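You operate a simulated robot arm through the tools that you are given. There is no shell and no other tool.

Carry out the task below with a simulated two-armed robot. There is one attempt and no reset: what you move stays moved.

JOB
Cap both open cans and stand them in the small table's red box. Set down upright: red spray can, yellow spray can.
Where things are to end (x, y in the base frame): red spray can within 0.03 m of [0.74, 0.49]; yellow spray can within 0.03 m of [0.75, 0.37].

The check looks at the end state, three seconds after you hand in, the way a careful person would. Anything else that was tipped, shoved, dropped, spilled or broken makes it a failure. Lids that push on must go on centred and level and be pressed home; caps that screw on are set level and turned clockwise until they are tight.

ROBOT AND FRAMES
Two 7-joint arms with four-finger grippers on one trunk that stands fixed in place. Base frame: the origin is at the foot of the trunk, x ahead of it, y to its left, z up. Units: m, degrees, N and s.
The left shoulder is at [0.04, 0.161, 1.273], the right one opposite. With the tool pointing down near the work surface each hand reaches from about 0.36 to 0.88 m from the base axis, measured 20 degrees to its own side. Payload 1.96 kg a hand.
Tool frame (each hand has its own): the origin (TCP) lies between the finger pads and is the grasp point; the fingertips stand 0.016 m ahead of it; z points along the fingers, y is the line along which they close. The gripper opens to 0.11 m. The gripper's body begins 0.088 m behind the TCP.
Orientation is told as [roll, pitch, yaw] about the base's x, y, z axes, in that order, counted from this pose: with the fingers straight down and closing along the base's y, the tool's x points along the base's -x, its y along +y and its z along -z.

CONTROLS
- The arms move only by the tool drive_tool. It takes "left_moves", "right_moves" or both (then of equal length, played together; a hand with none holds still); each is a list of rows, each a list of 3 entries, a list of its own where there are three numbers: the shift along the tool's x, y, z in units of 250 mm (1.0 is 250 mm), then the turn, a rotation vector about the tool's x, y, z in units of 90 degrees (1.0 is 90 degrees), then the finger opening in m, from 0 to 0.11. In form: [[[dx, dy, dz], [rx, ry, rz], gripper], ...]. A call has 1 to 20 rows; each row is the pose to reach, as a shift and turn from the pose commanded when the call began, along the tool's axes at that moment. A call with a number of a shift or a turn outside -1 to 1 is refused whole. A row lasts 0.2 s, in which the tool goes at most 0.05 m and 8.6 degrees; a call with a longer step from one row to the next is refused whole, and so is a gripper value outside its range. Where a pose cannot be reached the arm comes as near as it can. A force on the tool above 40 N (or 10 N above the force at the start of the call, whichever is more), or a blocked arm, ends the call early, and 0.2 s more pass. The fingers move at their own pace and stop on an object; they squeeze with about 24 N. The grip force told is the motor's: it shows also when the fingers shut on nothing. Time passes only in rows, and 0.2 s behind the last, so rows that repeat a pose let the fingers close. The reply holds the time, the measured pose of the TCP, the force on the tool along the base axes, the opening and the grip force, in the units named above and with some noise, with the torque about the TCP (base axes, N m) and any sound that the robot's microphone picked up.
- Cameras (640 x 400 px; columns grow to the right, rows downward): "scene" is now at [0.1112, 0.012, 1.5199]; the picture's right is [0.14, -0.99, 0.00], its down [-0.42, -0.06, -0.91] and it looks along [0.90, 0.12, -0.42] (base axes); focal length 310 px, centre (320, 200). "left" rides on the left gripper at [0.082, 0.009, -0.112] in its tool frame; the picture's right is [-0.11, 0.99, 0.00], its down [-0.77, -0.08, -0.63] and it looks along [-0.63, -0.07, 0.78] (tool axes); focal length 238 px, centre (320, 200). "right" rides on the right gripper at [0.082, -0.009, -0.112] in its tool frame; the picture's right is [0.11, 0.99, 0.00], its down [-0.77, 0.08, -0.63] and it looks along [-0.63, 0.07, 0.78] (tool axes); focal length 238 px, centre (320, 200). There is no depth. A picture from a camera that has moved, and an enlarged one, comes with that camera's place and axes in the base frame and with its lens.
- get_image(camera): a new picture of that camera. It takes no simulated time.
- pan_tilt(pan, tilt): turns the head with the scene camera to pan (to the left, within 86 degrees either way) and tilt (down, from -29 to 69), counted from straight ahead of the robot. It gives what a move gives.
- close_up(camera, box): a new picture of the part [left, top, right, bottom] of that camera's present view, enlarged. It takes no simulated time.
- job_done(): hands the job in; it is judged then, once.

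Nothing tells you positions but the pictures and the camera data. Unless the task says otherwise, let go and move clear before handing in.

The tools are called after "Request:" as a command line: name --argument value ..., lists and objects as JSON in quotes. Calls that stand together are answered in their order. drive_tool: Moves the arms, as the interface text tells. Its arguments: {"type":"object","properties":{"left_moves":{"type":"array","items":{"type":"array"}},"right_moves":{"type":"array","items":{"type":"array"}}},"required":[]} The other tools are called the same way: pan_tilt (pan, tilt) turns the head that bears the scene camera; get_image (camera) takes a picture; close_up (camera, box) takes an enlarged picture of a part of a camera's view; job_done () hands the job in.

At the start:

```text
t: 0.0
left_ee_pos: [0.3618, 0.2629, 1.3518]
left_tcp_rot: [-0.1, 0.0, 10.4]
left_ft_force: [0.9, 0.9, 0.2]
left_torque: [-0.02, -0.02, 0.01]
left_width: 0.1101
left_grip_force: 0.0
right_ee_pos: [0.4301, -0.1241, 1.3102]
right_tcp_rot: [0.2, -0.1, 10.3]
right_ft_force: [1.4, 0.3, -0.2]
right_torque: [0.0, 0.03, 0.0]
right_width: 0.1099
right_grip_force: 0.1
head pan, tilt: [7.9, 25.0]
```

scene: 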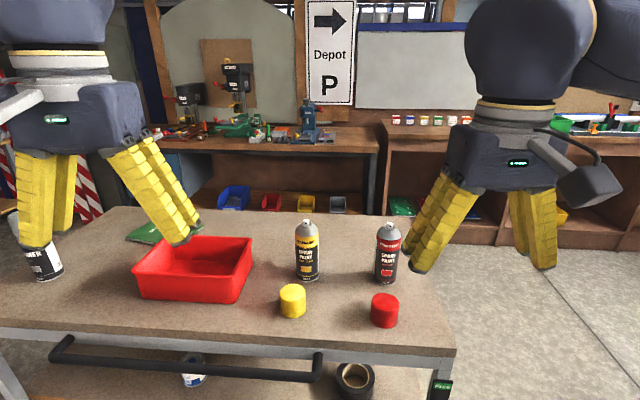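
right: 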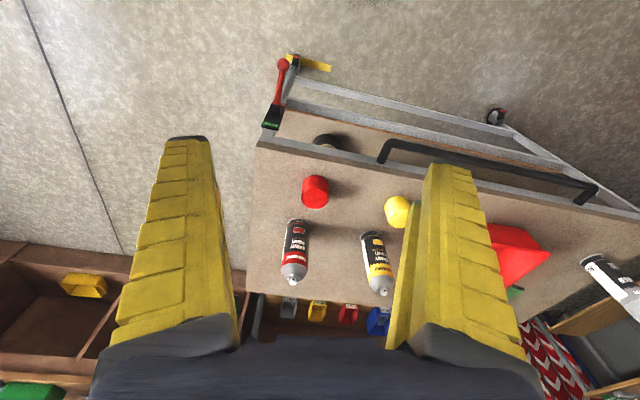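
left: 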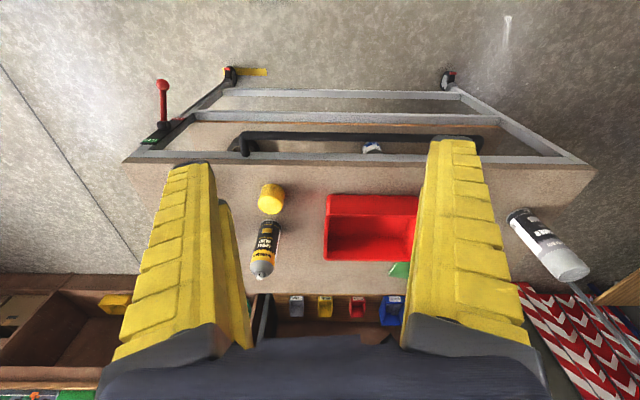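

I see a small table with a red box, a yellow-banded and a red-banded spray can, and a loose yellow cap and red cap in front of them. I'll take enlarged pictures first, to place things accurately.

Request:
close_up --camera "scene" --box '[240, 200, 440, 340]'

Request:
close_up --camera "scene" --box '[80, 210, 300, 340]'

Request:
close_up --camera "right" --box '[240, 120, 480, 320]'

Request:
close_up --camera "left" --box '[220, 150, 460, 310]'

```text
2.86 times, centred on (340, 270) of scene
camera zoom: at [0.1112, 0.012, 1.5199], right [0.14, -0.99, 0.0], down [-0.42, -0.06, -0.91], along [0.9, 0.12, -0.42], focal length 886 px, centre (263, 0)
```

zoom: 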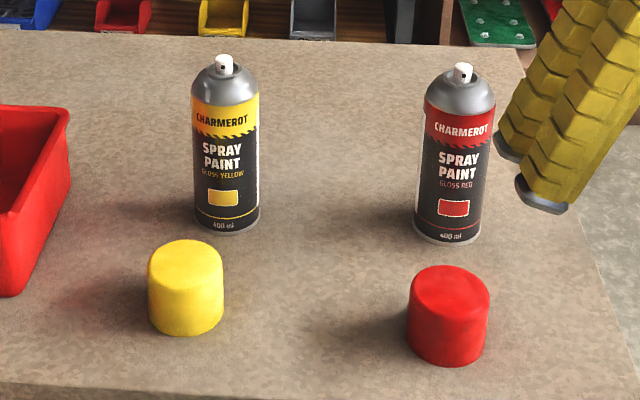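

```text
2.91 times, centred on (190, 275) of scene
camera zoom: at [0.1112, 0.012, 1.5199], right [0.14, -0.99, 0.0], down [-0.42, -0.06, -0.91], along [0.9, 0.12, -0.42], focal length 902 px, centre (698, -18)
```

zoom: 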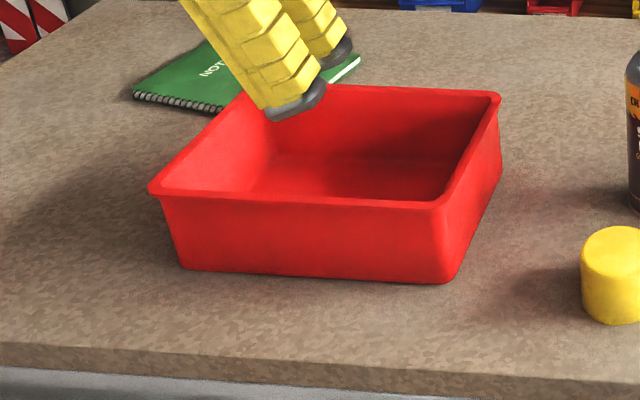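

```text
2.00 times, centred on (360, 220) of right
camera zoom: at [0.3508, -0.147, 1.4224], right [-0.28, 0.96, 0.0], down [0.75, 0.22, 0.63], along [0.6, 0.18, -0.78], focal length 477 px, centre (240, 160)
```

zoom: 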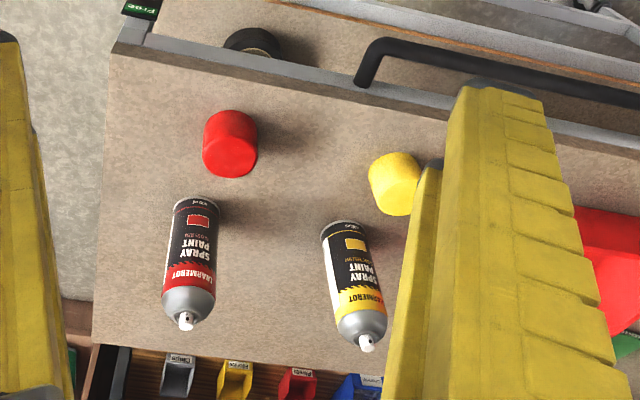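

```text
2.50 times, centred on (340, 230) of left
camera zoom: at [0.2783, 0.2567, 1.4636], right [-0.07, 1.0, 0.0], down [0.77, 0.06, 0.63], along [0.63, 0.05, -0.78], focal length 596 px, centre (270, 125)
```

zoom: 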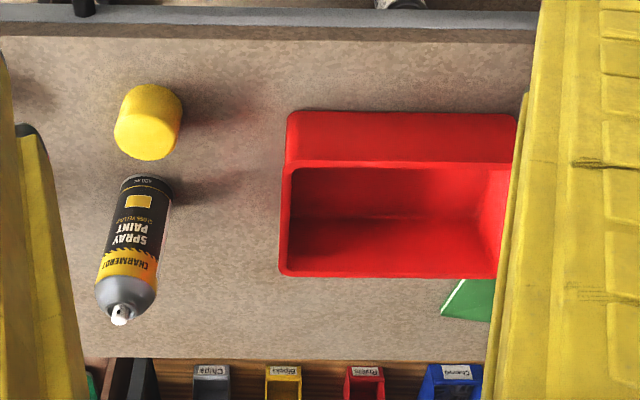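

The table top is at about z 0.944. I put the yellow can near (0.80, 0.14), the yellow cap near (0.68, 0.16), the red can near (0.82, -0.07) and the red cap near (0.68, -0.07). Next I'll move the right arm out of the way and bring the left hand over the work for a closer look.

Request:
drive_tool --left_moves '[[[-0.099, -0.121, 0.041], [0, 0, 0.0145], 0.11], [[-0.1975, -0.243, 0.082], [0, 0, 0.029], 0.11], [[-0.296, -0.364, 0.123], [0, 0, 0.0434], 0.11], [[-0.395, -0.4855, 0.164], [0, 0, 0.058], 0.11], [[-0.494, -0.607, 0.205], [0, 0, 0.072], 0.11], [[-0.5925, -0.728, 0.246], [0, 0, 0.087], 0.11], [[-0.691, -0.85, 0.287], [0, 0, 0.101], 0.11], [[-0.79, -0.971, 0.328], [0, 0, 0.1156], 0.11], [[-0.79, -0.971, 0.328], [0, 0, 0.1156], 0.11]]' --right_moves '[[[0.018, -0.098, 0], [0, 0, 0], 0.11], [[0.036, -0.197, 0], [0, 0, 0], 0.11], [[0.054, -0.295, 0], [0, 0, 0], 0.11], [[0.0715, -0.3935, 0], [0, 0, 0], 0.11], [[0.089, -0.492, 0], [0, 0, 0], 0.11], [[0.107, -0.59, 0], [0, 0, 0], 0.11], [[0.125, -0.689, 0], [0, 0, 0], 0.11], [[0.143, -0.787, 0], [0, 0, 0], 0.11], [[0.143, -0.787, 0], [0, 0, 0], 0.11]]'

```text
t: 2.0
left_ee_pos: [0.6011, 0.0594, 1.2663]
left_tcp_rot: [-0.1, -0.1, -0.1]
left_ft_force: [-0.5, 0.1, -0.4]
left_torque: [0.01, -0.02, 0.01]
left_width: 0.1101
left_grip_force: 0.0
right_ee_pos: [0.4258, -0.3195, 1.3044]
right_tcp_rot: [0.0, -0.1, 10.0]
right_ft_force: [-0.5, -0.4, 0.5]
right_torque: [0.0, 0.06, 0.01]
right_width: 0.11
right_grip_force: 0.1
right hand out of reach, approached as far as the arm can: row 8, 9
head pan, tilt: [7.9, 25.0]
```

Request:
get_image --camera "left"

Request:
get_image --camera "scene"

Request:
get_image --camera "right"

```text
taken
camera left: at [0.5184, 0.0682, 1.378], right [0.11, 0.99, 0.0], down [0.77, -0.08, 0.63], along [0.63, -0.07, -0.78], focal length 238 px, centre (320, 200)
```

left: 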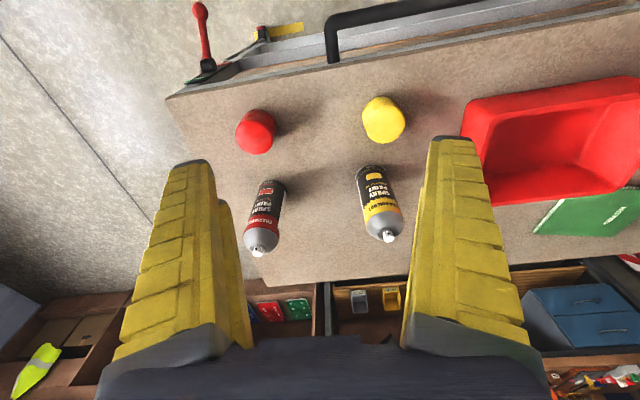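

```text
taken
```

scene: 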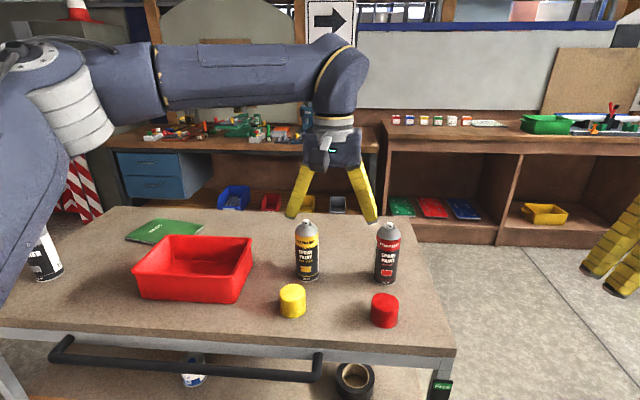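

```text
taken
camera right: at [0.3473, -0.343, 1.4164], right [-0.28, 0.96, 0.0], down [0.75, 0.22, 0.63], along [0.61, 0.18, -0.78], focal length 238 px, centre (320, 200)
```

right: 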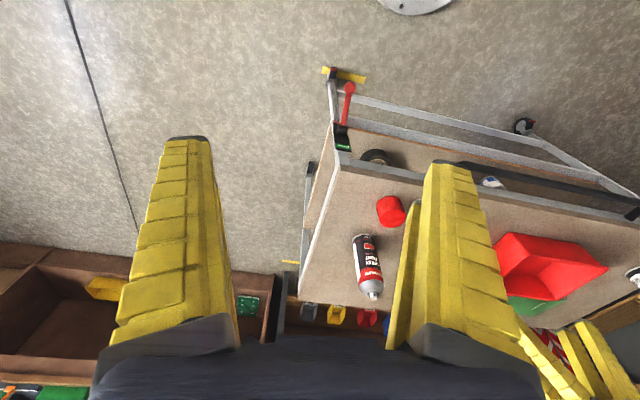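

I'm closing the left gripper on nothing, well clear of everything, to see where the fingertips fall in its camera view.

Request:
drive_tool --left_moves '[[[0, 0, 0], [0, 0, 0], 0.06], [[0, 0, 0], [0, 0, 0], 0.02], [[0, 0, 0], [0, 0, 0], 0.0], [[0, 0, 0], [0, 0, 0], 0.0], [[0, 0, 0], [0, 0, 0], 0.0]]'

Request:
get_image --camera "left"

Request:
close_up --camera "scene" --box '[240, 100, 440, 240]'

Request:
close_up --camera "left" --box '[220, 80, 430, 260]'

```text
t: 3.2
left_ee_pos: [0.5992, 0.0601, 1.2673]
left_tcp_rot: [-0.1, -0.1, 0.0]
left_ft_force: [-0.1, 0.5, -0.9]
left_torque: [0.01, -0.02, -0.01]
left_width: 0.0001
left_grip_force: 23.8
right_ee_pos: [0.4251, -0.3187, 1.3044]
right_tcp_rot: [0.1, 0.0, 10.1]
right_ft_force: [-0.7, 1.1, 0.0]
right_torque: [0.02, -0.02, 0.0]
right_width: 0.1101
right_grip_force: 0.1
head pan, tilt: [7.9, 25.0]
```

```text
taken
camera left: at [0.5177, 0.0686, 1.3784], right [0.11, 0.99, 0.0], down [0.77, -0.08, 0.63], along [0.63, -0.07, -0.78], focal length 238 px, centre (320, 200)
```

left: 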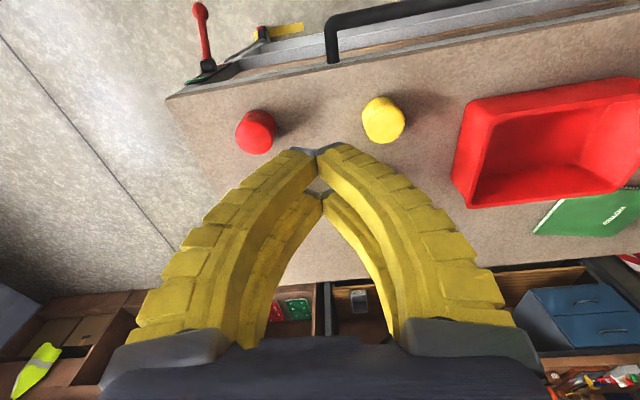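

```text
2.86 times, centred on (340, 170) of scene
camera zoom: at [0.1111, 0.012, 1.5199], right [0.14, -0.99, 0.0], down [-0.42, -0.06, -0.91], along [0.9, 0.12, -0.42], focal length 886 px, centre (263, 286)
```

zoom: 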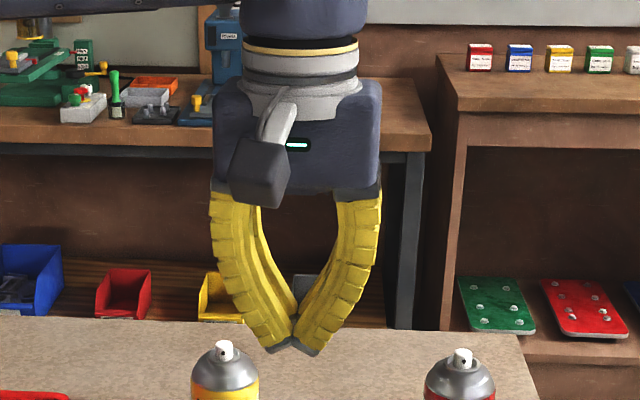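

```text
2.22 times, centred on (325, 170) of left
camera zoom: at [0.5177, 0.0686, 1.3784], right [0.11, 0.99, 0.0], down [0.77, -0.08, 0.63], along [0.63, -0.07, -0.78], focal length 530 px, centre (309, 267)
```

zoom: 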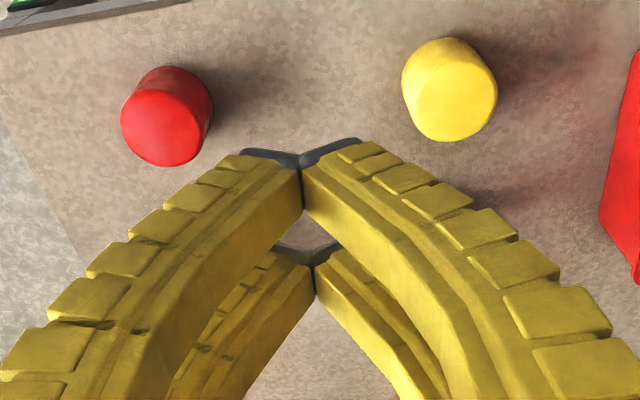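

The fingers close symmetrically about the expected TCP. I'm taking tight close-ups of the caps from here, then opening the fingers again to see the cans.

Request:
close_up --camera "left" --box '[340, 80, 430, 160]'

Request:
close_up --camera "left" --box '[210, 90, 300, 170]'

Request:
drive_tool --left_moves '[[[0, 0, 0], [0, 0, 0], 0.05], [[0, 0, 0], [0, 0, 0], 0.11], [[0, 0, 0], [0, 0, 0], 0.11], [[0, 0, 0], [0, 0, 0], 0.11], [[0, 0, 0], [0, 0, 0], 0.11]]'

Request:
close_up --camera "left" --box '[225, 150, 425, 275]'

Request:
close_up --camera "scene" --box '[270, 205, 350, 255]'

Request:
close_up --camera "scene" --box '[350, 210, 430, 260]'

```text
5.00 times, centred on (385, 120) of left
camera zoom: at [0.5177, 0.0686, 1.3784], right [0.11, 0.99, 0.0], down [0.77, -0.08, 0.63], along [0.63, -0.07, -0.78], focal length 1192 px, centre (-5, 600)
```

zoom: 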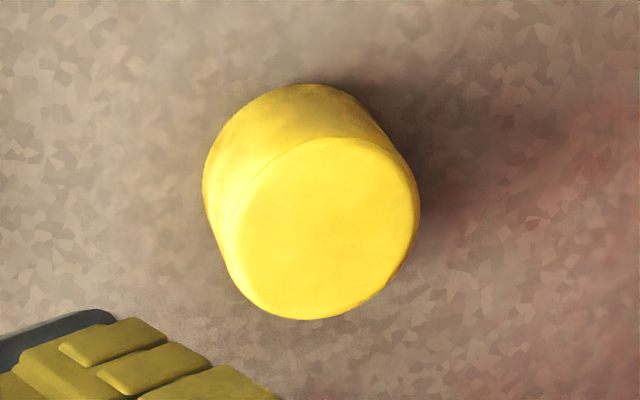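

```text
5.00 times, centred on (255, 130) of left
camera zoom: at [0.5177, 0.0686, 1.3784], right [0.11, 0.99, 0.0], down [0.77, -0.08, 0.63], along [0.63, -0.07, -0.78], focal length 1192 px, centre (645, 550)
```

zoom: 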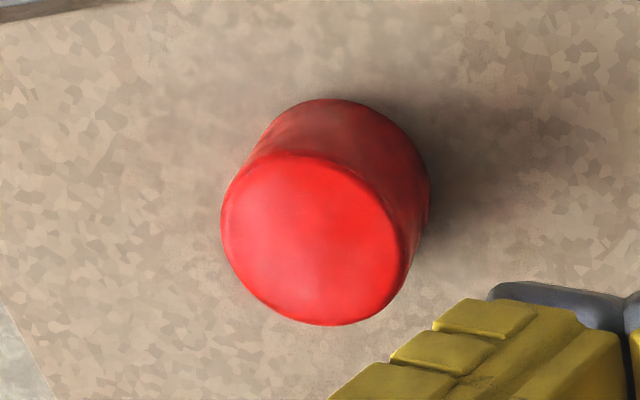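

```text
t: 4.4
left_ee_pos: [0.6005, 0.0588, 1.2666]
left_tcp_rot: [0.0, 0.0, 0.0]
left_ft_force: [0.6, -0.3, -0.6]
left_torque: [-0.05, 0.0, -0.01]
left_width: 0.1101
left_grip_force: 0.0
right_ee_pos: [0.4255, -0.3192, 1.3044]
right_tcp_rot: [0.2, -0.1, 10.1]
right_ft_force: [0.3, -0.7, -0.6]
right_torque: [-0.02, 0.03, 0.02]
right_width: 0.1103
right_grip_force: 0.0
head pan, tilt: [7.9, 25.0]
```

```text
3.20 times, centred on (325, 212) of left
camera zoom: at [0.5177, 0.0686, 1.3784], right [0.11, 0.99, 0.0], down [0.77, -0.08, 0.63], along [0.63, -0.07, -0.78], focal length 763 px, centre (304, 160)
```

zoom: 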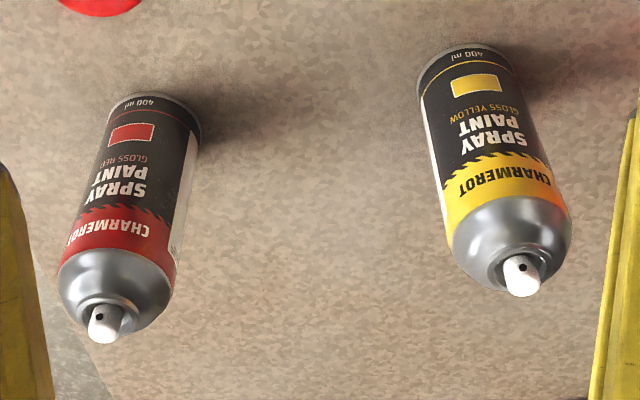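

```text
8.00 times, centred on (310, 230) of scene
camera zoom: at [0.1112, 0.012, 1.5199], right [0.14, -0.99, 0.0], down [-0.42, -0.06, -0.91], along [0.9, 0.12, -0.42], focal length 2482 px, centre (400, -40)
```

zoom: 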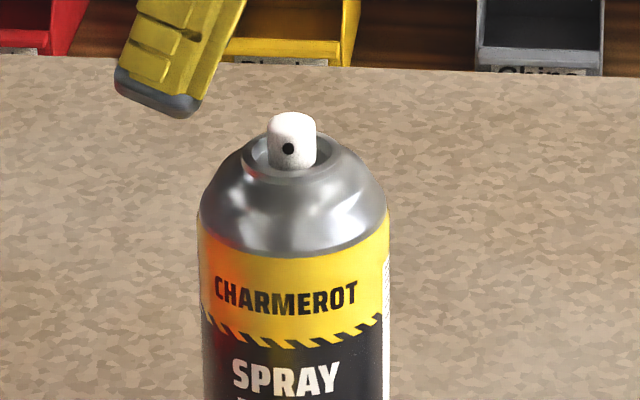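

```text
8.00 times, centred on (390, 235) of scene
camera zoom: at [0.1112, 0.012, 1.5199], right [0.14, -0.99, 0.0], down [-0.42, -0.06, -0.91], along [0.9, 0.12, -0.42], focal length 2482 px, centre (-240, -80)
```

zoom: 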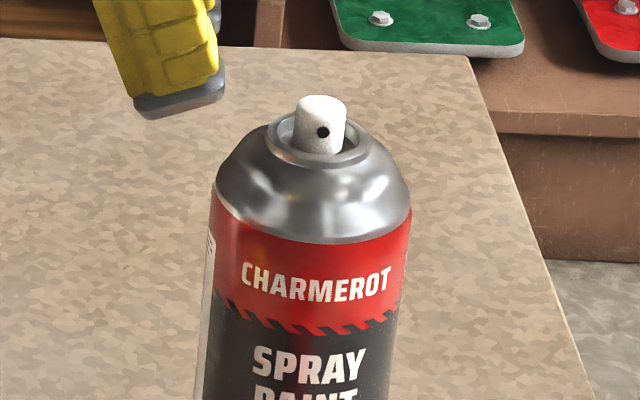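

Request:
close_up --camera "scene" --box '[260, 275, 330, 325]'

Request:
close_up --camera "scene" --box '[350, 285, 420, 335]'

Request:
close_up --camera "scene" --box '[270, 245, 350, 295]'

Request:
close_up --camera "scene" --box '[350, 245, 430, 295]'

Request:
close_up --camera "right" --box '[330, 180, 420, 310]'

```text
8.00 times, centred on (295, 300) of scene
camera zoom: at [0.1112, 0.012, 1.5199], right [0.14, -0.99, 0.0], down [-0.42, -0.06, -0.91], along [0.9, 0.12, -0.42], focal length 2482 px, centre (520, -600)
```

zoom: 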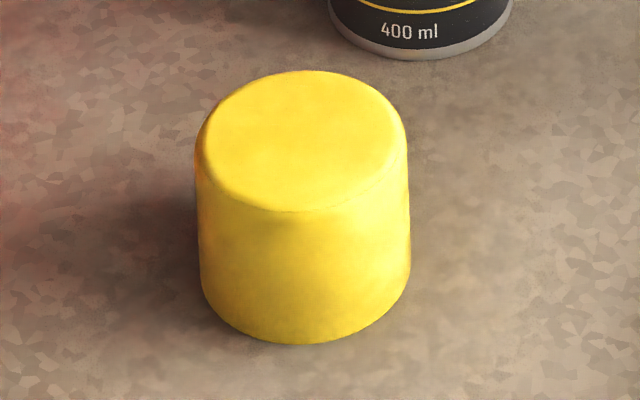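

```text
8.00 times, centred on (385, 310) of scene
camera zoom: at [0.1112, 0.012, 1.5199], right [0.14, -0.99, 0.0], down [-0.42, -0.06, -0.91], along [0.9, 0.12, -0.42], focal length 2482 px, centre (-200, -680)
```

zoom: 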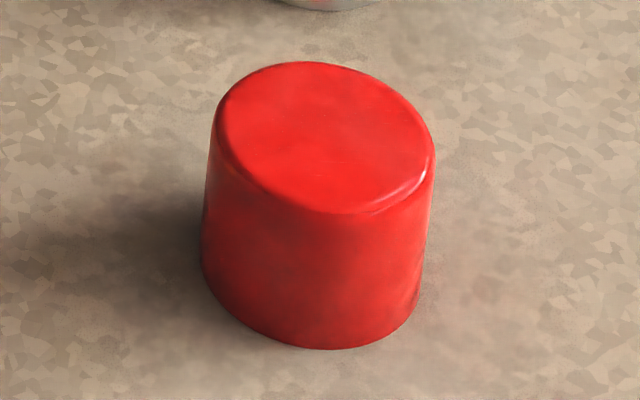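

```text
8.00 times, centred on (310, 270) of scene
camera zoom: at [0.1112, 0.012, 1.5199], right [0.14, -0.99, 0.0], down [-0.42, -0.06, -0.91], along [0.9, 0.12, -0.42], focal length 2482 px, centre (400, -360)
```

zoom: 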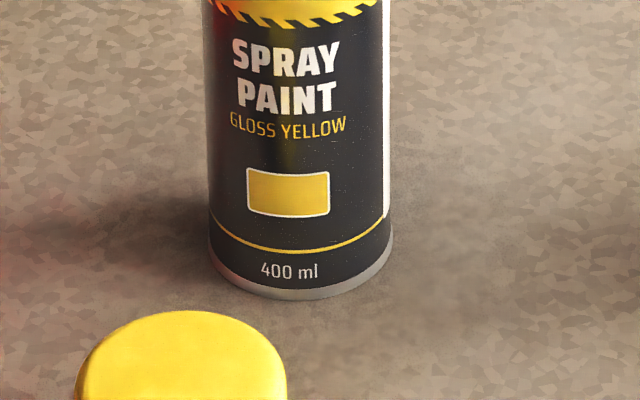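

```text
8.00 times, centred on (390, 270) of scene
camera zoom: at [0.1112, 0.012, 1.5199], right [0.14, -0.99, 0.0], down [-0.42, -0.06, -0.91], along [0.9, 0.12, -0.42], focal length 2482 px, centre (-240, -360)
```

zoom: 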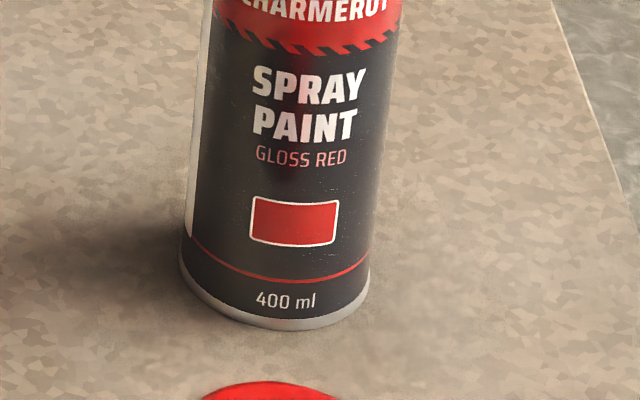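

```text
3.08 times, centred on (375, 245) of right
camera zoom: at [0.3469, -0.3425, 1.4164], right [-0.28, 0.96, 0.0], down [0.75, 0.22, 0.63], along [0.6, 0.18, -0.78], focal length 733 px, centre (151, 62)
```

zoom: 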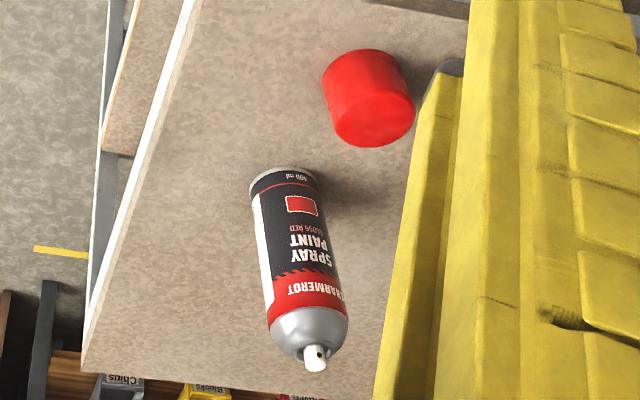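

The cap tops are at about z 1.005, with yellow near (0.678, 0.157) and red near (0.674, -0.061). The cans are about 0.18 m tall. I'll put the uncapped cans in the box first and cap them there. Next the left hand goes to a hover over the red can to pin down where it is.

Request:
drive_tool --left_moves '[[[-0.114, -0.077, 0.01], [0, 0, 0], 0.11], [[-0.229, -0.153, 0.02], [0, 0, 0], 0.11], [[-0.343, -0.23, 0.03], [0, 0, 0], 0.11], [[-0.457, -0.306, 0.04], [0, 0, 0], 0.11], [[-0.571, -0.383, 0.05], [0, 0, 0], 0.11], [[-0.686, -0.459, 0.06], [0, 0, 0], 0.11], [[-0.8, -0.536, 0.068], [0, 0, 0], 0.11], [[-0.8, -0.536, 0.068], [0, 0, 0], 0.11]]'

Request:
get_image --camera "left"

Request:
get_image --camera "scene"

Request:
get_image --camera "right"

```text
t: 6.2
left_ee_pos: [0.7172, -0.048, 1.2252]
left_tcp_rot: [-0.1, 0.0, 0.1]
left_ft_force: [0.7, 0.0, -0.4]
left_torque: [0.01, 0.04, 0.01]
left_width: 0.11
left_grip_force: 0.1
left hand out of reach, approached as far as the arm can: row 4, 5, 6, 7, 8
right_ee_pos: [0.4255, -0.3194, 1.3046]
right_tcp_rot: [0.1, 0.0, 10.1]
right_ft_force: [-0.2, 0.1, -0.2]
right_torque: [0.04, 0.0, 0.03]
right_width: 0.1103
right_grip_force: 0.1
head pan, tilt: [7.9, 25.0]
```

```text
taken
camera left: at [0.6355, -0.0406, 1.3361], right [0.11, 0.99, 0.0], down [0.77, -0.08, 0.63], along [0.63, -0.07, -0.78], focal length 238 px, centre (320, 200)
```

left: 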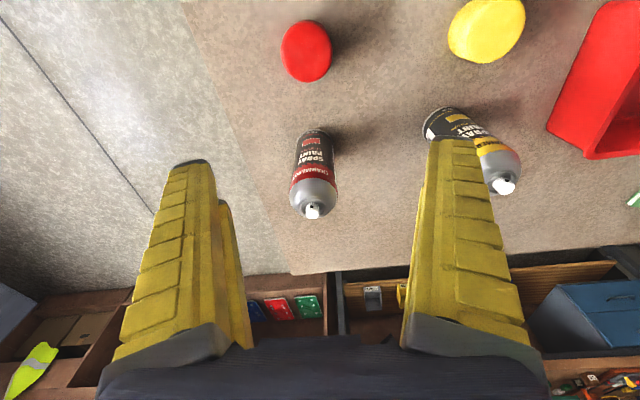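

```text
taken
```

scene: 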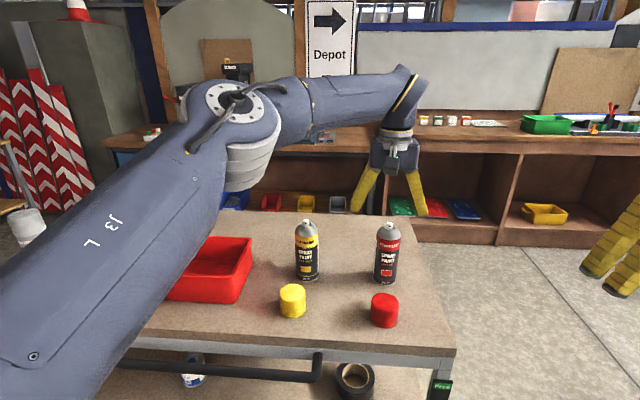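

```text
taken
camera right: at [0.3471, -0.343, 1.4163], right [-0.28, 0.96, 0.0], down [0.75, 0.22, 0.63], along [0.6, 0.18, -0.78], focal length 238 px, centre (320, 200)
```

right: 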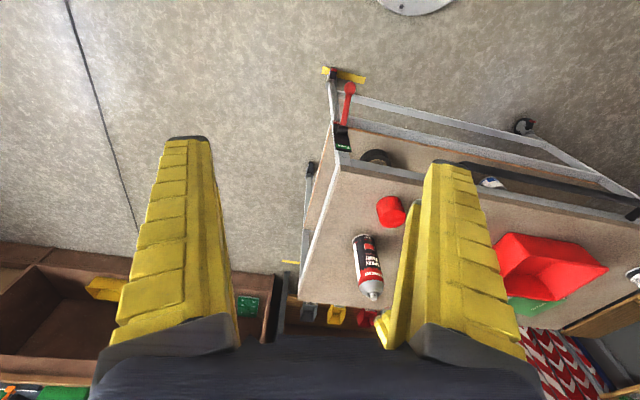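

The left hand can't reach that far pointing straight down; it stopped at (0.717, -0.048). Pitching the fingers forward gives more reach and still grips an upright can properly, so I'm turning the tool 30° forward here.

Request:
drive_tool --left_moves '[[[0, 0, 0], [0, -0.067, 0], 0.11], [[0, 0, 0], [0, -0.133, 0], 0.11], [[0, 0, 0], [0, -0.2, 0], 0.11], [[0, 0, 0], [0, -0.267, 0], 0.11], [[0, 0, 0], [0, -0.333, 0], 0.11], [[0, 0, 0], [0, -0.333, 0], 0.11]]'

Request:
get_image --camera "left"

Request:
get_image --camera "scene"

```text
t: 7.6
left_ee_pos: [0.7159, -0.0499, 1.227]
left_tcp_rot: [-0.1, -30.0, 0.1]
left_ft_force: [1.2, 0.0, 0.6]
left_torque: [0.02, 0.0, -0.02]
left_width: 0.1101
left_grip_force: 0.0
right_ee_pos: [0.425, -0.3191, 1.3049]
right_tcp_rot: [0.1, 0.1, 10.1]
right_ft_force: [0.2, 0.4, 0.5]
right_torque: [-0.03, 0.01, 0.05]
right_width: 0.1101
right_grip_force: 0.1
head pan, tilt: [7.9, 25.0]
```

```text
taken
camera left: at [0.5879, -0.0409, 1.2835], right [0.09, 0.99, 0.05], down [0.35, -0.08, 0.93], along [0.93, -0.07, -0.36], focal length 238 px, centre (320, 200)
```

left: 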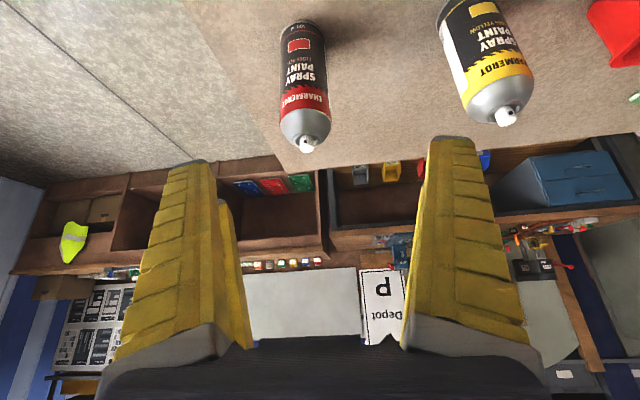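

```text
taken
```

scene: 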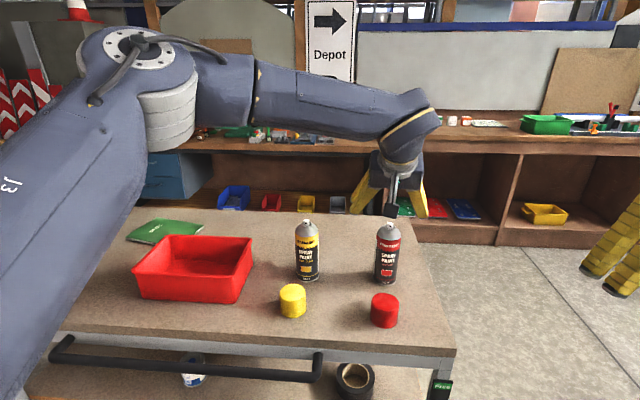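

Request:
close_up --camera "left" --box '[255, 10, 365, 165]'

Request:
close_up --camera "left" --box '[425, 0, 550, 140]'

```text
2.58 times, centred on (310, 88) of left
camera zoom: at [0.5879, -0.0409, 1.2835], right [0.09, 0.99, 0.05], down [0.35, -0.08, 0.93], along [0.93, -0.07, -0.36], focal length 615 px, centre (346, 490)
```

zoom: 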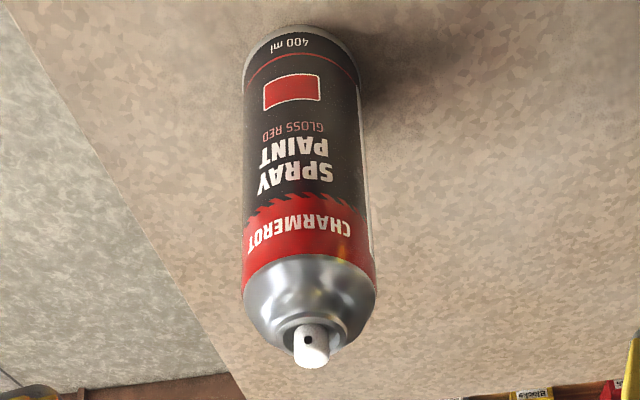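

```text
2.86 times, centred on (488, 70) of left
camera zoom: at [0.5879, -0.0409, 1.2835], right [0.09, 0.99, 0.05], down [0.35, -0.08, 0.93], along [0.93, -0.07, -0.36], focal length 681 px, centre (-159, 571)
```

zoom: 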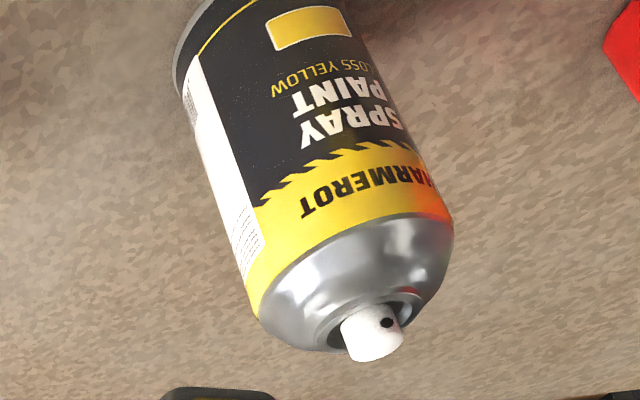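

With the pitch the arm has reach to spare. The red can works out at about (0.828, -0.071), with its shoulder near z 1.095. I'm moving to a standoff 0.12 m back along the tool axis and checking the alignment there.

Request:
drive_tool --left_moves '[[[-0.018, -0.029, 0.104], [0, 0, 0], 0.11], [[-0.037, -0.059, 0.209], [0, 0, 0], 0.11], [[-0.055, -0.088, 0.313], [0, 0, 0], 0.11], [[-0.055, -0.088, 0.313], [0, 0, 0], 0.11]]'

Request:
get_image --camera "left"

Request:
close_up --camera "scene" --box '[320, 140, 480, 300]'

Request:
close_up --camera "right" --box '[320, 190, 430, 330]'

```text
t: 8.6
left_ee_pos: [0.766, -0.0714, 1.1668]
left_tcp_rot: [-0.1, -30.0, 0.0]
left_ft_force: [0.4, 0.6, 0.5]
left_torque: [0.0, 0.02, -0.02]
left_width: 0.11
left_grip_force: 0.0
right_ee_pos: [0.4257, -0.3193, 1.3046]
right_tcp_rot: [0.1, 0.0, 10.2]
right_ft_force: [0.7, -0.6, 0.1]
right_torque: [0.01, 0.02, -0.03]
right_width: 0.11
right_grip_force: 0.1
head pan, tilt: [7.9, 25.0]
```

```text
taken
camera left: at [0.6387, -0.0625, 1.2229], right [0.09, 0.99, 0.05], down [0.35, -0.08, 0.93], along [0.93, -0.07, -0.36], focal length 238 px, centre (320, 200)
```

left: 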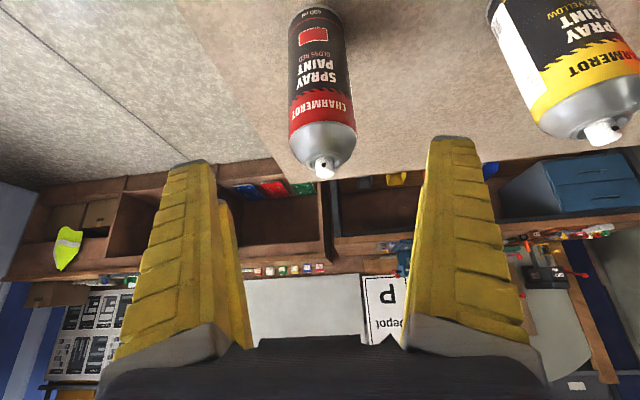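

```text
2.50 times, centred on (400, 220) of scene
camera zoom: at [0.1114, 0.0118, 1.5199], right [0.14, -0.99, 0.0], down [-0.42, -0.06, -0.91], along [0.9, 0.12, -0.42], focal length 776 px, centre (120, 150)
```

zoom: 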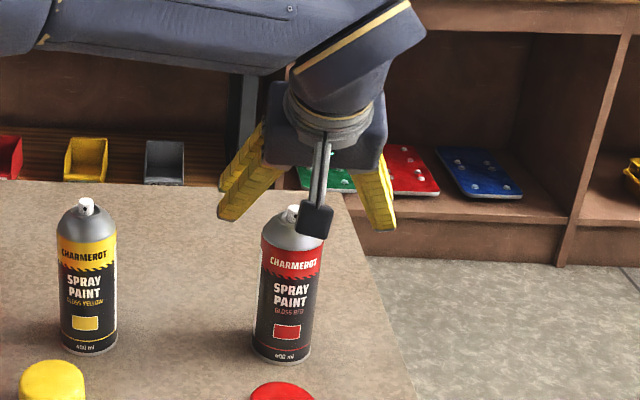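

```text
2.86 times, centred on (375, 260) of right
camera zoom: at [0.3471, -0.3426, 1.4163], right [-0.28, 0.96, 0.0], down [0.75, 0.22, 0.63], along [0.6, 0.18, -0.78], focal length 681 px, centre (163, 29)
```

zoom: 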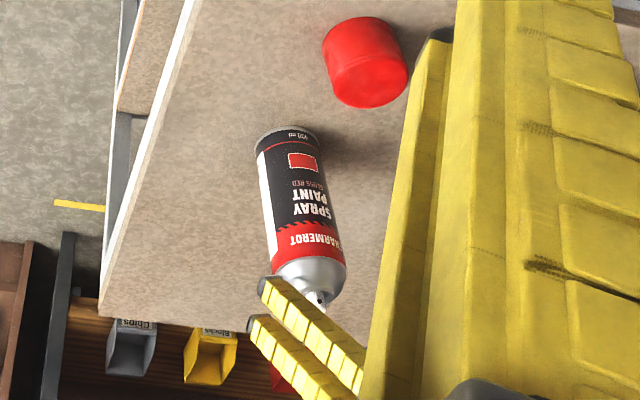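

The can is centred between the fingers, with y still at about -0.071. I'm advancing along the tool axis so the fingers straddle the can.

Request:
drive_tool --left_moves '[[[0, 0, 0.1], [0, 0, 0], 0.11], [[0, 0, 0.2], [0, 0, 0], 0.11], [[0, 0, 0.3], [0, 0, 0], 0.11], [[0, 0, 0.4], [0, 0, 0], 0.11], [[0, 0, 0.484], [0, 0, 0], 0.11], [[0, 0, 0.484], [0, 0, 0], 0.11]]'

Request:
get_image --camera "left"

Request:
close_up --camera "scene" --box '[320, 140, 480, 300]'

Request:
close_up --camera "right" --box '[320, 190, 430, 330]'

```text
t: 10.0
left_ee_pos: [0.8269, -0.0741, 1.0639]
left_tcp_rot: [-0.2, -30.0, -0.1]
left_ft_force: [0.3, -0.7, 0.4]
left_torque: [0.02, 0.0, 0.0]
left_width: 0.1101
left_grip_force: 0.1
right_ee_pos: [0.4252, -0.3199, 1.3041]
right_tcp_rot: [0.1, 0.0, 10.2]
right_ft_force: [0.4, 0.5, -0.5]
right_torque: [-0.02, 0.02, 0.03]
right_width: 0.1102
right_grip_force: 0.1
head pan, tilt: [7.9, 25.0]
```

```text
taken
camera left: at [0.6994, -0.0661, 1.1195], right [0.09, 0.99, 0.05], down [0.35, -0.08, 0.93], along [0.93, -0.07, -0.36], focal length 238 px, centre (320, 200)
```

left: 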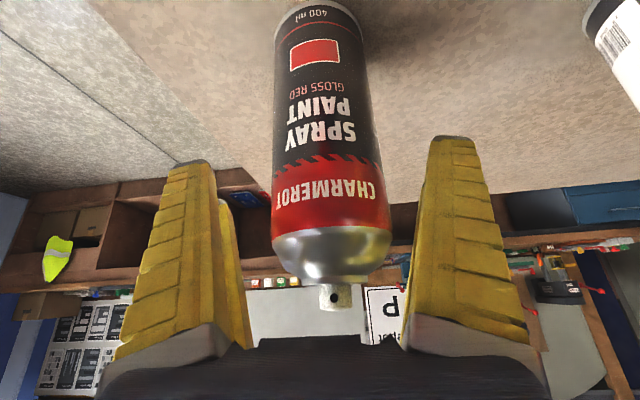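

```text
2.50 times, centred on (400, 220) of scene
camera zoom: at [0.1113, 0.0118, 1.5199], right [0.14, -0.99, 0.0], down [-0.42, -0.06, -0.91], along [0.9, 0.12, -0.42], focal length 776 px, centre (120, 150)
```

zoom: 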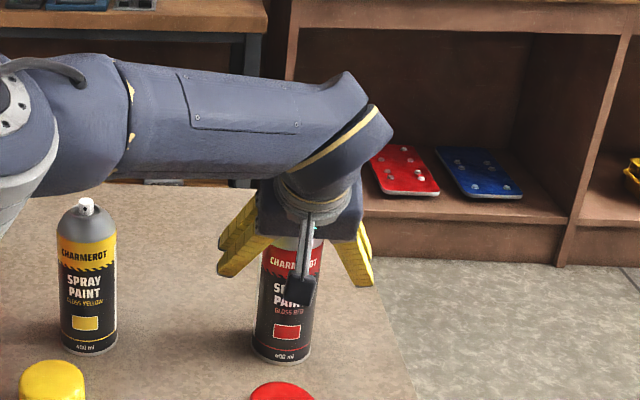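

```text
2.86 times, centred on (375, 260) of right
camera zoom: at [0.347, -0.3427, 1.4164], right [-0.28, 0.96, 0.0], down [0.75, 0.22, 0.63], along [0.6, 0.18, -0.78], focal length 681 px, centre (163, 29)
```

zoom: 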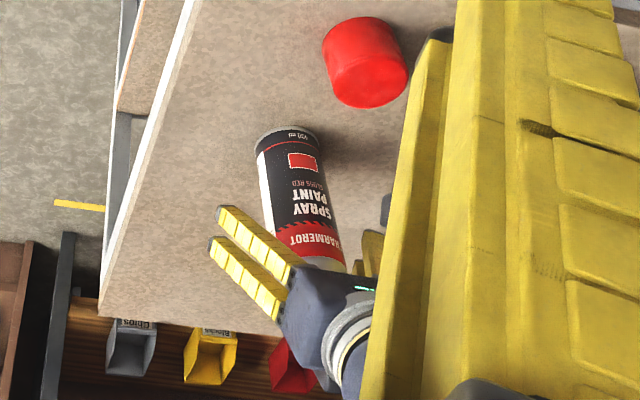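

The can sits about 5 mm to the +y side of the finger mid-plane. I'm shifting the hand 5 mm that way before closing.

Request:
drive_tool --left_moves '[[[0, 0.01, 0], [0, 0, 0], 0.11], [[0, 0.02, 0], [0, 0, 0], 0.11], [[0, 0.02, 0], [0, 0, 0], 0.11]]'

Request:
close_up --camera "left" --box '[180, 100, 480, 320]'

```text
t: 10.8
left_ee_pos: [0.8271, -0.0674, 1.0627]
left_tcp_rot: [-0.1, -30.0, 0.0]
left_ft_force: [-0.9, -0.7, 0.1]
left_torque: [-0.03, -0.03, 0.01]
left_width: 0.1102
left_grip_force: 0.1
right_ee_pos: [0.4257, -0.3188, 1.3053]
right_tcp_rot: [0.2, 0.0, 10.1]
right_ft_force: [0.5, 0.2, 0.7]
right_torque: [-0.01, 0.0, 0.02]
right_width: 0.1098
right_grip_force: 0.1
head pan, tilt: [7.9, 25.0]
```

```text
1.82 times, centred on (330, 210) of left
camera zoom: at [0.6992, -0.0597, 1.1192], right [0.09, 0.99, 0.05], down [0.35, -0.08, 0.93], along [0.93, -0.07, -0.36], focal length 433 px, centre (302, 182)
```

zoom: 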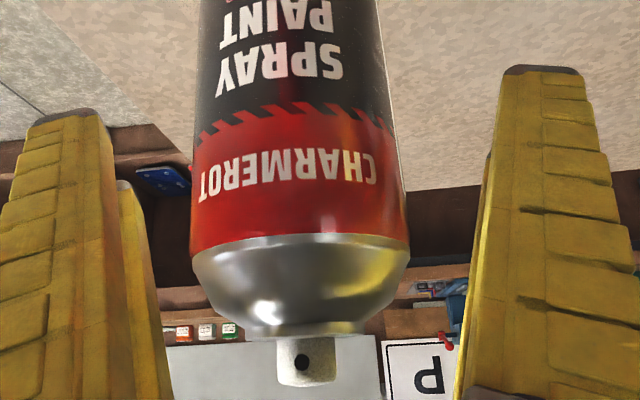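

Request:
drive_tool --left_moves '[[[0, -0.006, 0], [0, 0, 0], 0.11], [[0, -0.006, 0], [0, 0, 0], 0.11], [[0, -0.006, 0], [0, 0, 0], 0.1]]'

Request:
close_up --camera "left" --box '[180, 100, 480, 320]'

```text
t: 11.6
left_ee_pos: [0.8264, -0.0702, 1.0629]
left_tcp_rot: [-0.1, -30.1, 0.0]
left_ft_force: [-0.1, 0.9, 0.4]
left_torque: [0.02, -0.03, -0.01]
left_width: 0.1012
left_grip_force: 0.7
right_ee_pos: [0.4246, -0.3197, 1.3053]
right_tcp_rot: [0.1, 0.0, 10.2]
right_ft_force: [-0.1, -0.2, 0.4]
right_torque: [-0.02, -0.01, 0.03]
right_width: 0.1103
right_grip_force: 0.1
head pan, tilt: [7.9, 25.0]
```

```text
1.82 times, centred on (330, 210) of left
camera zoom: at [0.6984, -0.0608, 1.1192], right [0.09, 0.99, 0.05], down [0.35, -0.08, 0.93], along [0.93, -0.07, -0.36], focal length 433 px, centre (302, 182)
```

zoom: 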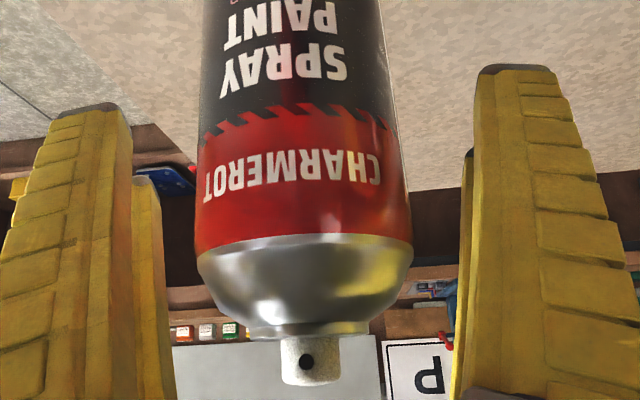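

The can is centred to within about 1 mm, so I'm closing the grip.

Request:
drive_tool --left_moves '[[[0, 0, 0], [0, 0, 0], 0.085], [[0, 0, 0], [0, 0, 0], 0.075], [[0, 0, 0], [0, 0, 0], 0.068], [[0, 0, 0], [0, 0, 0], 0.06], [[0, 0, 0], [0, 0, 0], 0.04], [[0, 0, 0], [0, 0, 0], 0.0], [[0, 0, 0], [0, 0, 0], 0.0]]'

Request:
get_image --camera "left"

Request:
close_up --camera "scene" --box '[320, 140, 480, 300]'

```text
t: 13.2
left_ee_pos: [0.8257, -0.0697, 1.0634]
left_tcp_rot: [-0.1, -29.9, 0.1]
left_ft_force: [-2.8, -2.4, 5.7]
left_torque: [-0.12, 0.65, 0.1]
left_width: 0.0613
left_grip_force: 24.4
right_ee_pos: [0.4243, -0.3188, 1.3059]
right_tcp_rot: [0.1, -0.1, 10.0]
right_ft_force: [-0.7, 1.0, -0.5]
right_torque: [-0.02, 0.04, 0.02]
right_width: 0.1101
right_grip_force: 0.1
head pan, tilt: [7.9, 25.0]
```

```text
taken
camera left: at [0.698, -0.0611, 1.1197], right [0.09, 0.99, 0.05], down [0.35, -0.08, 0.93], along [0.93, -0.07, -0.36], focal length 238 px, centre (320, 200)
```

left: 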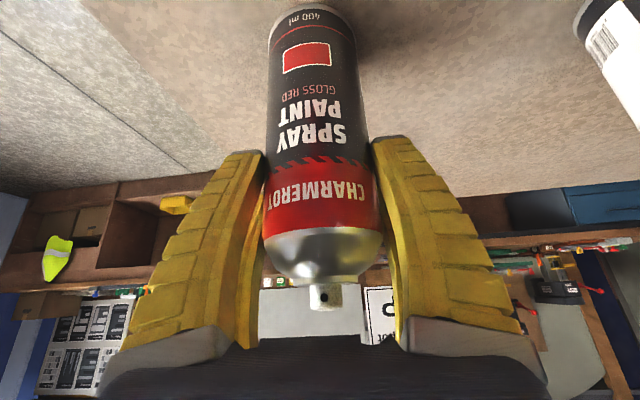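

```text
2.50 times, centred on (400, 220) of scene
camera zoom: at [0.1107, 0.0119, 1.52], right [0.14, -0.99, 0.0], down [-0.42, -0.06, -0.91], along [0.9, 0.12, -0.42], focal length 776 px, centre (120, 150)
```

zoom: 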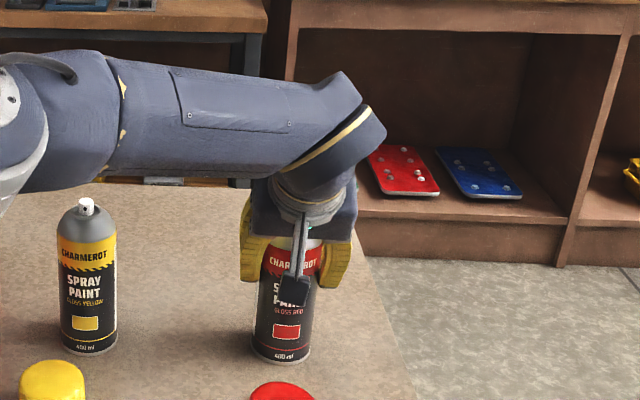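

The grip holds at 24 N. I'm lifting 3 cm straight up to see whether the can hangs level.

Request:
drive_tool --left_moves '[[[-0.02, 0, -0.035], [0, 0, 0], 0.0], [[-0.04, 0, -0.069], [0, 0, 0], 0.0], [[-0.06, 0, -0.104], [0, 0, 0], 0.0], [[-0.06, 0, -0.104], [0, 0, 0], 0.0]]'

Request:
get_image --camera "left"

Request:
close_up --camera "scene" --box '[320, 140, 480, 300]'

Request:
close_up --camera "right" --box '[320, 190, 430, 330]'

```text
t: 14.2
left_ee_pos: [0.8274, -0.0682, 1.0913]
left_tcp_rot: [-0.1, -29.8, -0.1]
left_ft_force: [0.3, -0.9, -3.8]
left_torque: [-0.01, 0.0, 0.0]
left_width: 0.0614
left_grip_force: 24.0
right_ee_pos: [0.4268, -0.3194, 1.3053]
right_tcp_rot: [0.1, 0.0, 10.2]
right_ft_force: [0.2, -0.1, -0.4]
right_torque: [0.02, -0.01, -0.03]
right_width: 0.1101
right_grip_force: 0.0
head pan, tilt: [7.9, 25.0]
```

```text
taken
camera left: at [0.6992, -0.0602, 1.1482], right [0.09, 0.99, 0.05], down [0.36, -0.08, 0.93], along [0.93, -0.07, -0.36], focal length 238 px, centre (320, 200)
```

left: 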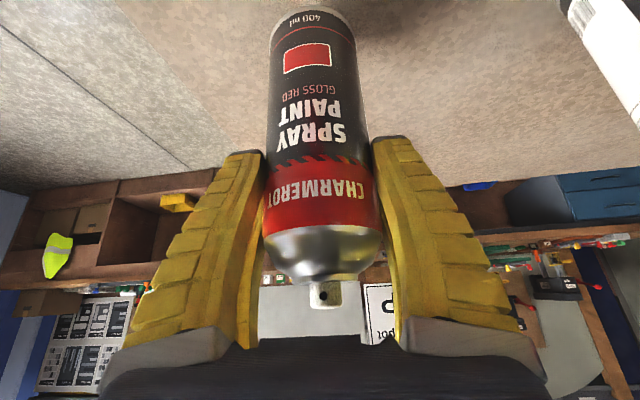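

```text
2.50 times, centred on (400, 220) of scene
camera zoom: at [0.1113, 0.012, 1.5199], right [0.14, -0.99, 0.0], down [-0.42, -0.06, -0.91], along [0.9, 0.12, -0.42], focal length 776 px, centre (120, 150)
```

zoom: 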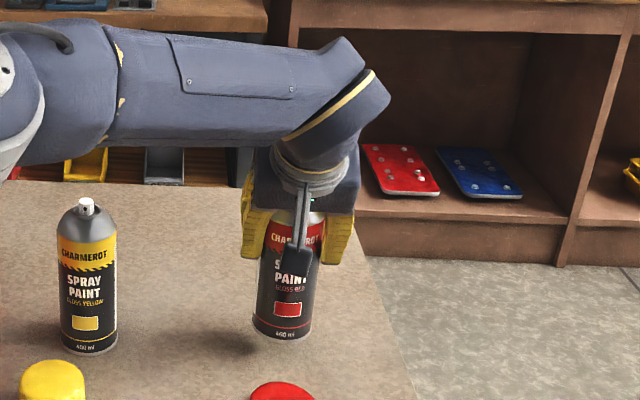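

```text
2.86 times, centred on (375, 260) of right
camera zoom: at [0.347, -0.3425, 1.4164], right [-0.28, 0.96, 0.0], down [0.75, 0.22, 0.63], along [0.6, 0.18, -0.78], focal length 681 px, centre (163, 29)
```

zoom: 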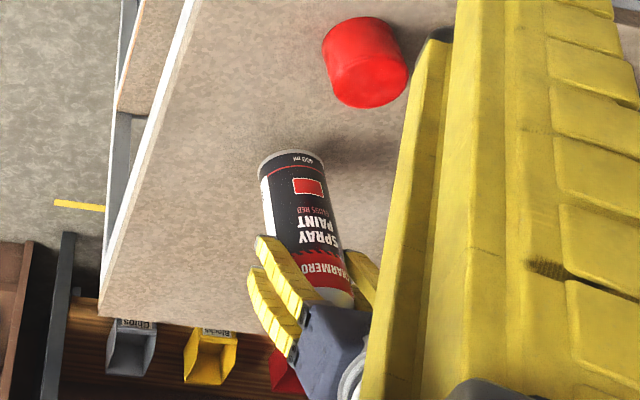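

The can came up cleanly, weighing about 3.8 N with no torque on the tool. I'm raising it and drawing it back, clear of the yellow can, before swinging left to the box.

Request:
drive_tool --left_moves '[[[0.01, 0, -0.109], [0, 0, 0], 0.0], [[0.02, 0, -0.218], [0, 0, 0], 0.0], [[0.03, 0, -0.326], [0, 0, 0], 0.0], [[0.041, 0, -0.435], [0, 0, 0], 0.0], [[0.051, 0, -0.544], [0, 0, 0], 0.0], [[0.061, 0, -0.652], [0, 0, 0], 0.0], [[0.072, 0, -0.761], [0, 0, 0], 0.0], [[0.082, 0, -0.87], [0, 0, 0], 0.0], [[0.082, 0, -0.87], [0, 0, 0], 0.0]]'

Request:
get_image --camera "scene"

Request:
get_image --camera "left"

```text
t: 16.2
left_ee_pos: [0.7056, -0.0699, 1.2715]
left_tcp_rot: [-0.1, -29.9, 0.1]
left_ft_force: [-0.5, 0.9, -4.0]
left_torque: [0.02, -0.01, -0.01]
left_width: 0.0614
left_grip_force: 24.8
right_ee_pos: [0.4262, -0.3198, 1.3046]
right_tcp_rot: [0.1, 0.0, 10.0]
right_ft_force: [-0.3, -0.1, 0.6]
right_torque: [-0.03, 0.0, 0.02]
right_width: 0.1103
right_grip_force: 0.0
head pan, tilt: [7.9, 25.0]
```

```text
taken
```

scene: 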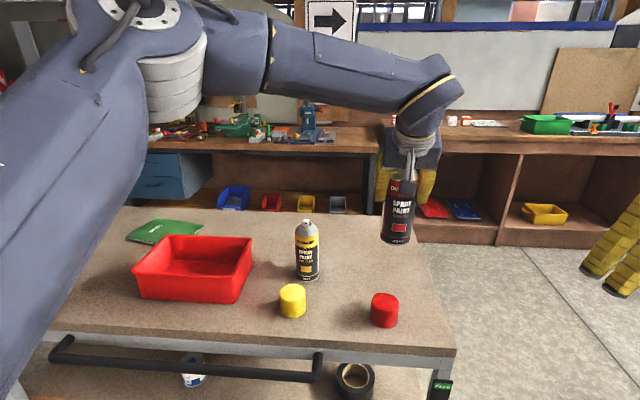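

```text
taken
camera left: at [0.5771, -0.0612, 1.3273], right [0.09, 0.99, 0.05], down [0.36, -0.08, 0.93], along [0.93, -0.07, -0.36], focal length 238 px, centre (320, 200)
```

left: 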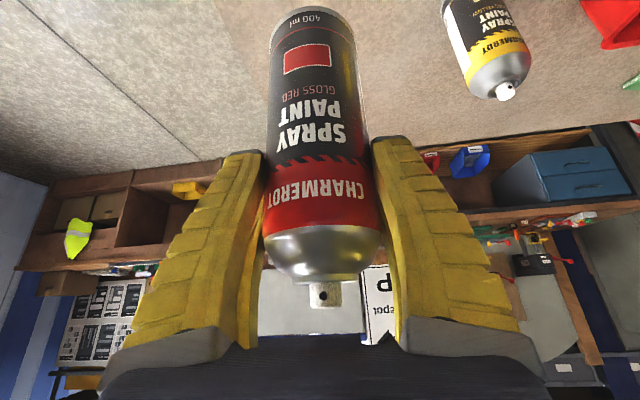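

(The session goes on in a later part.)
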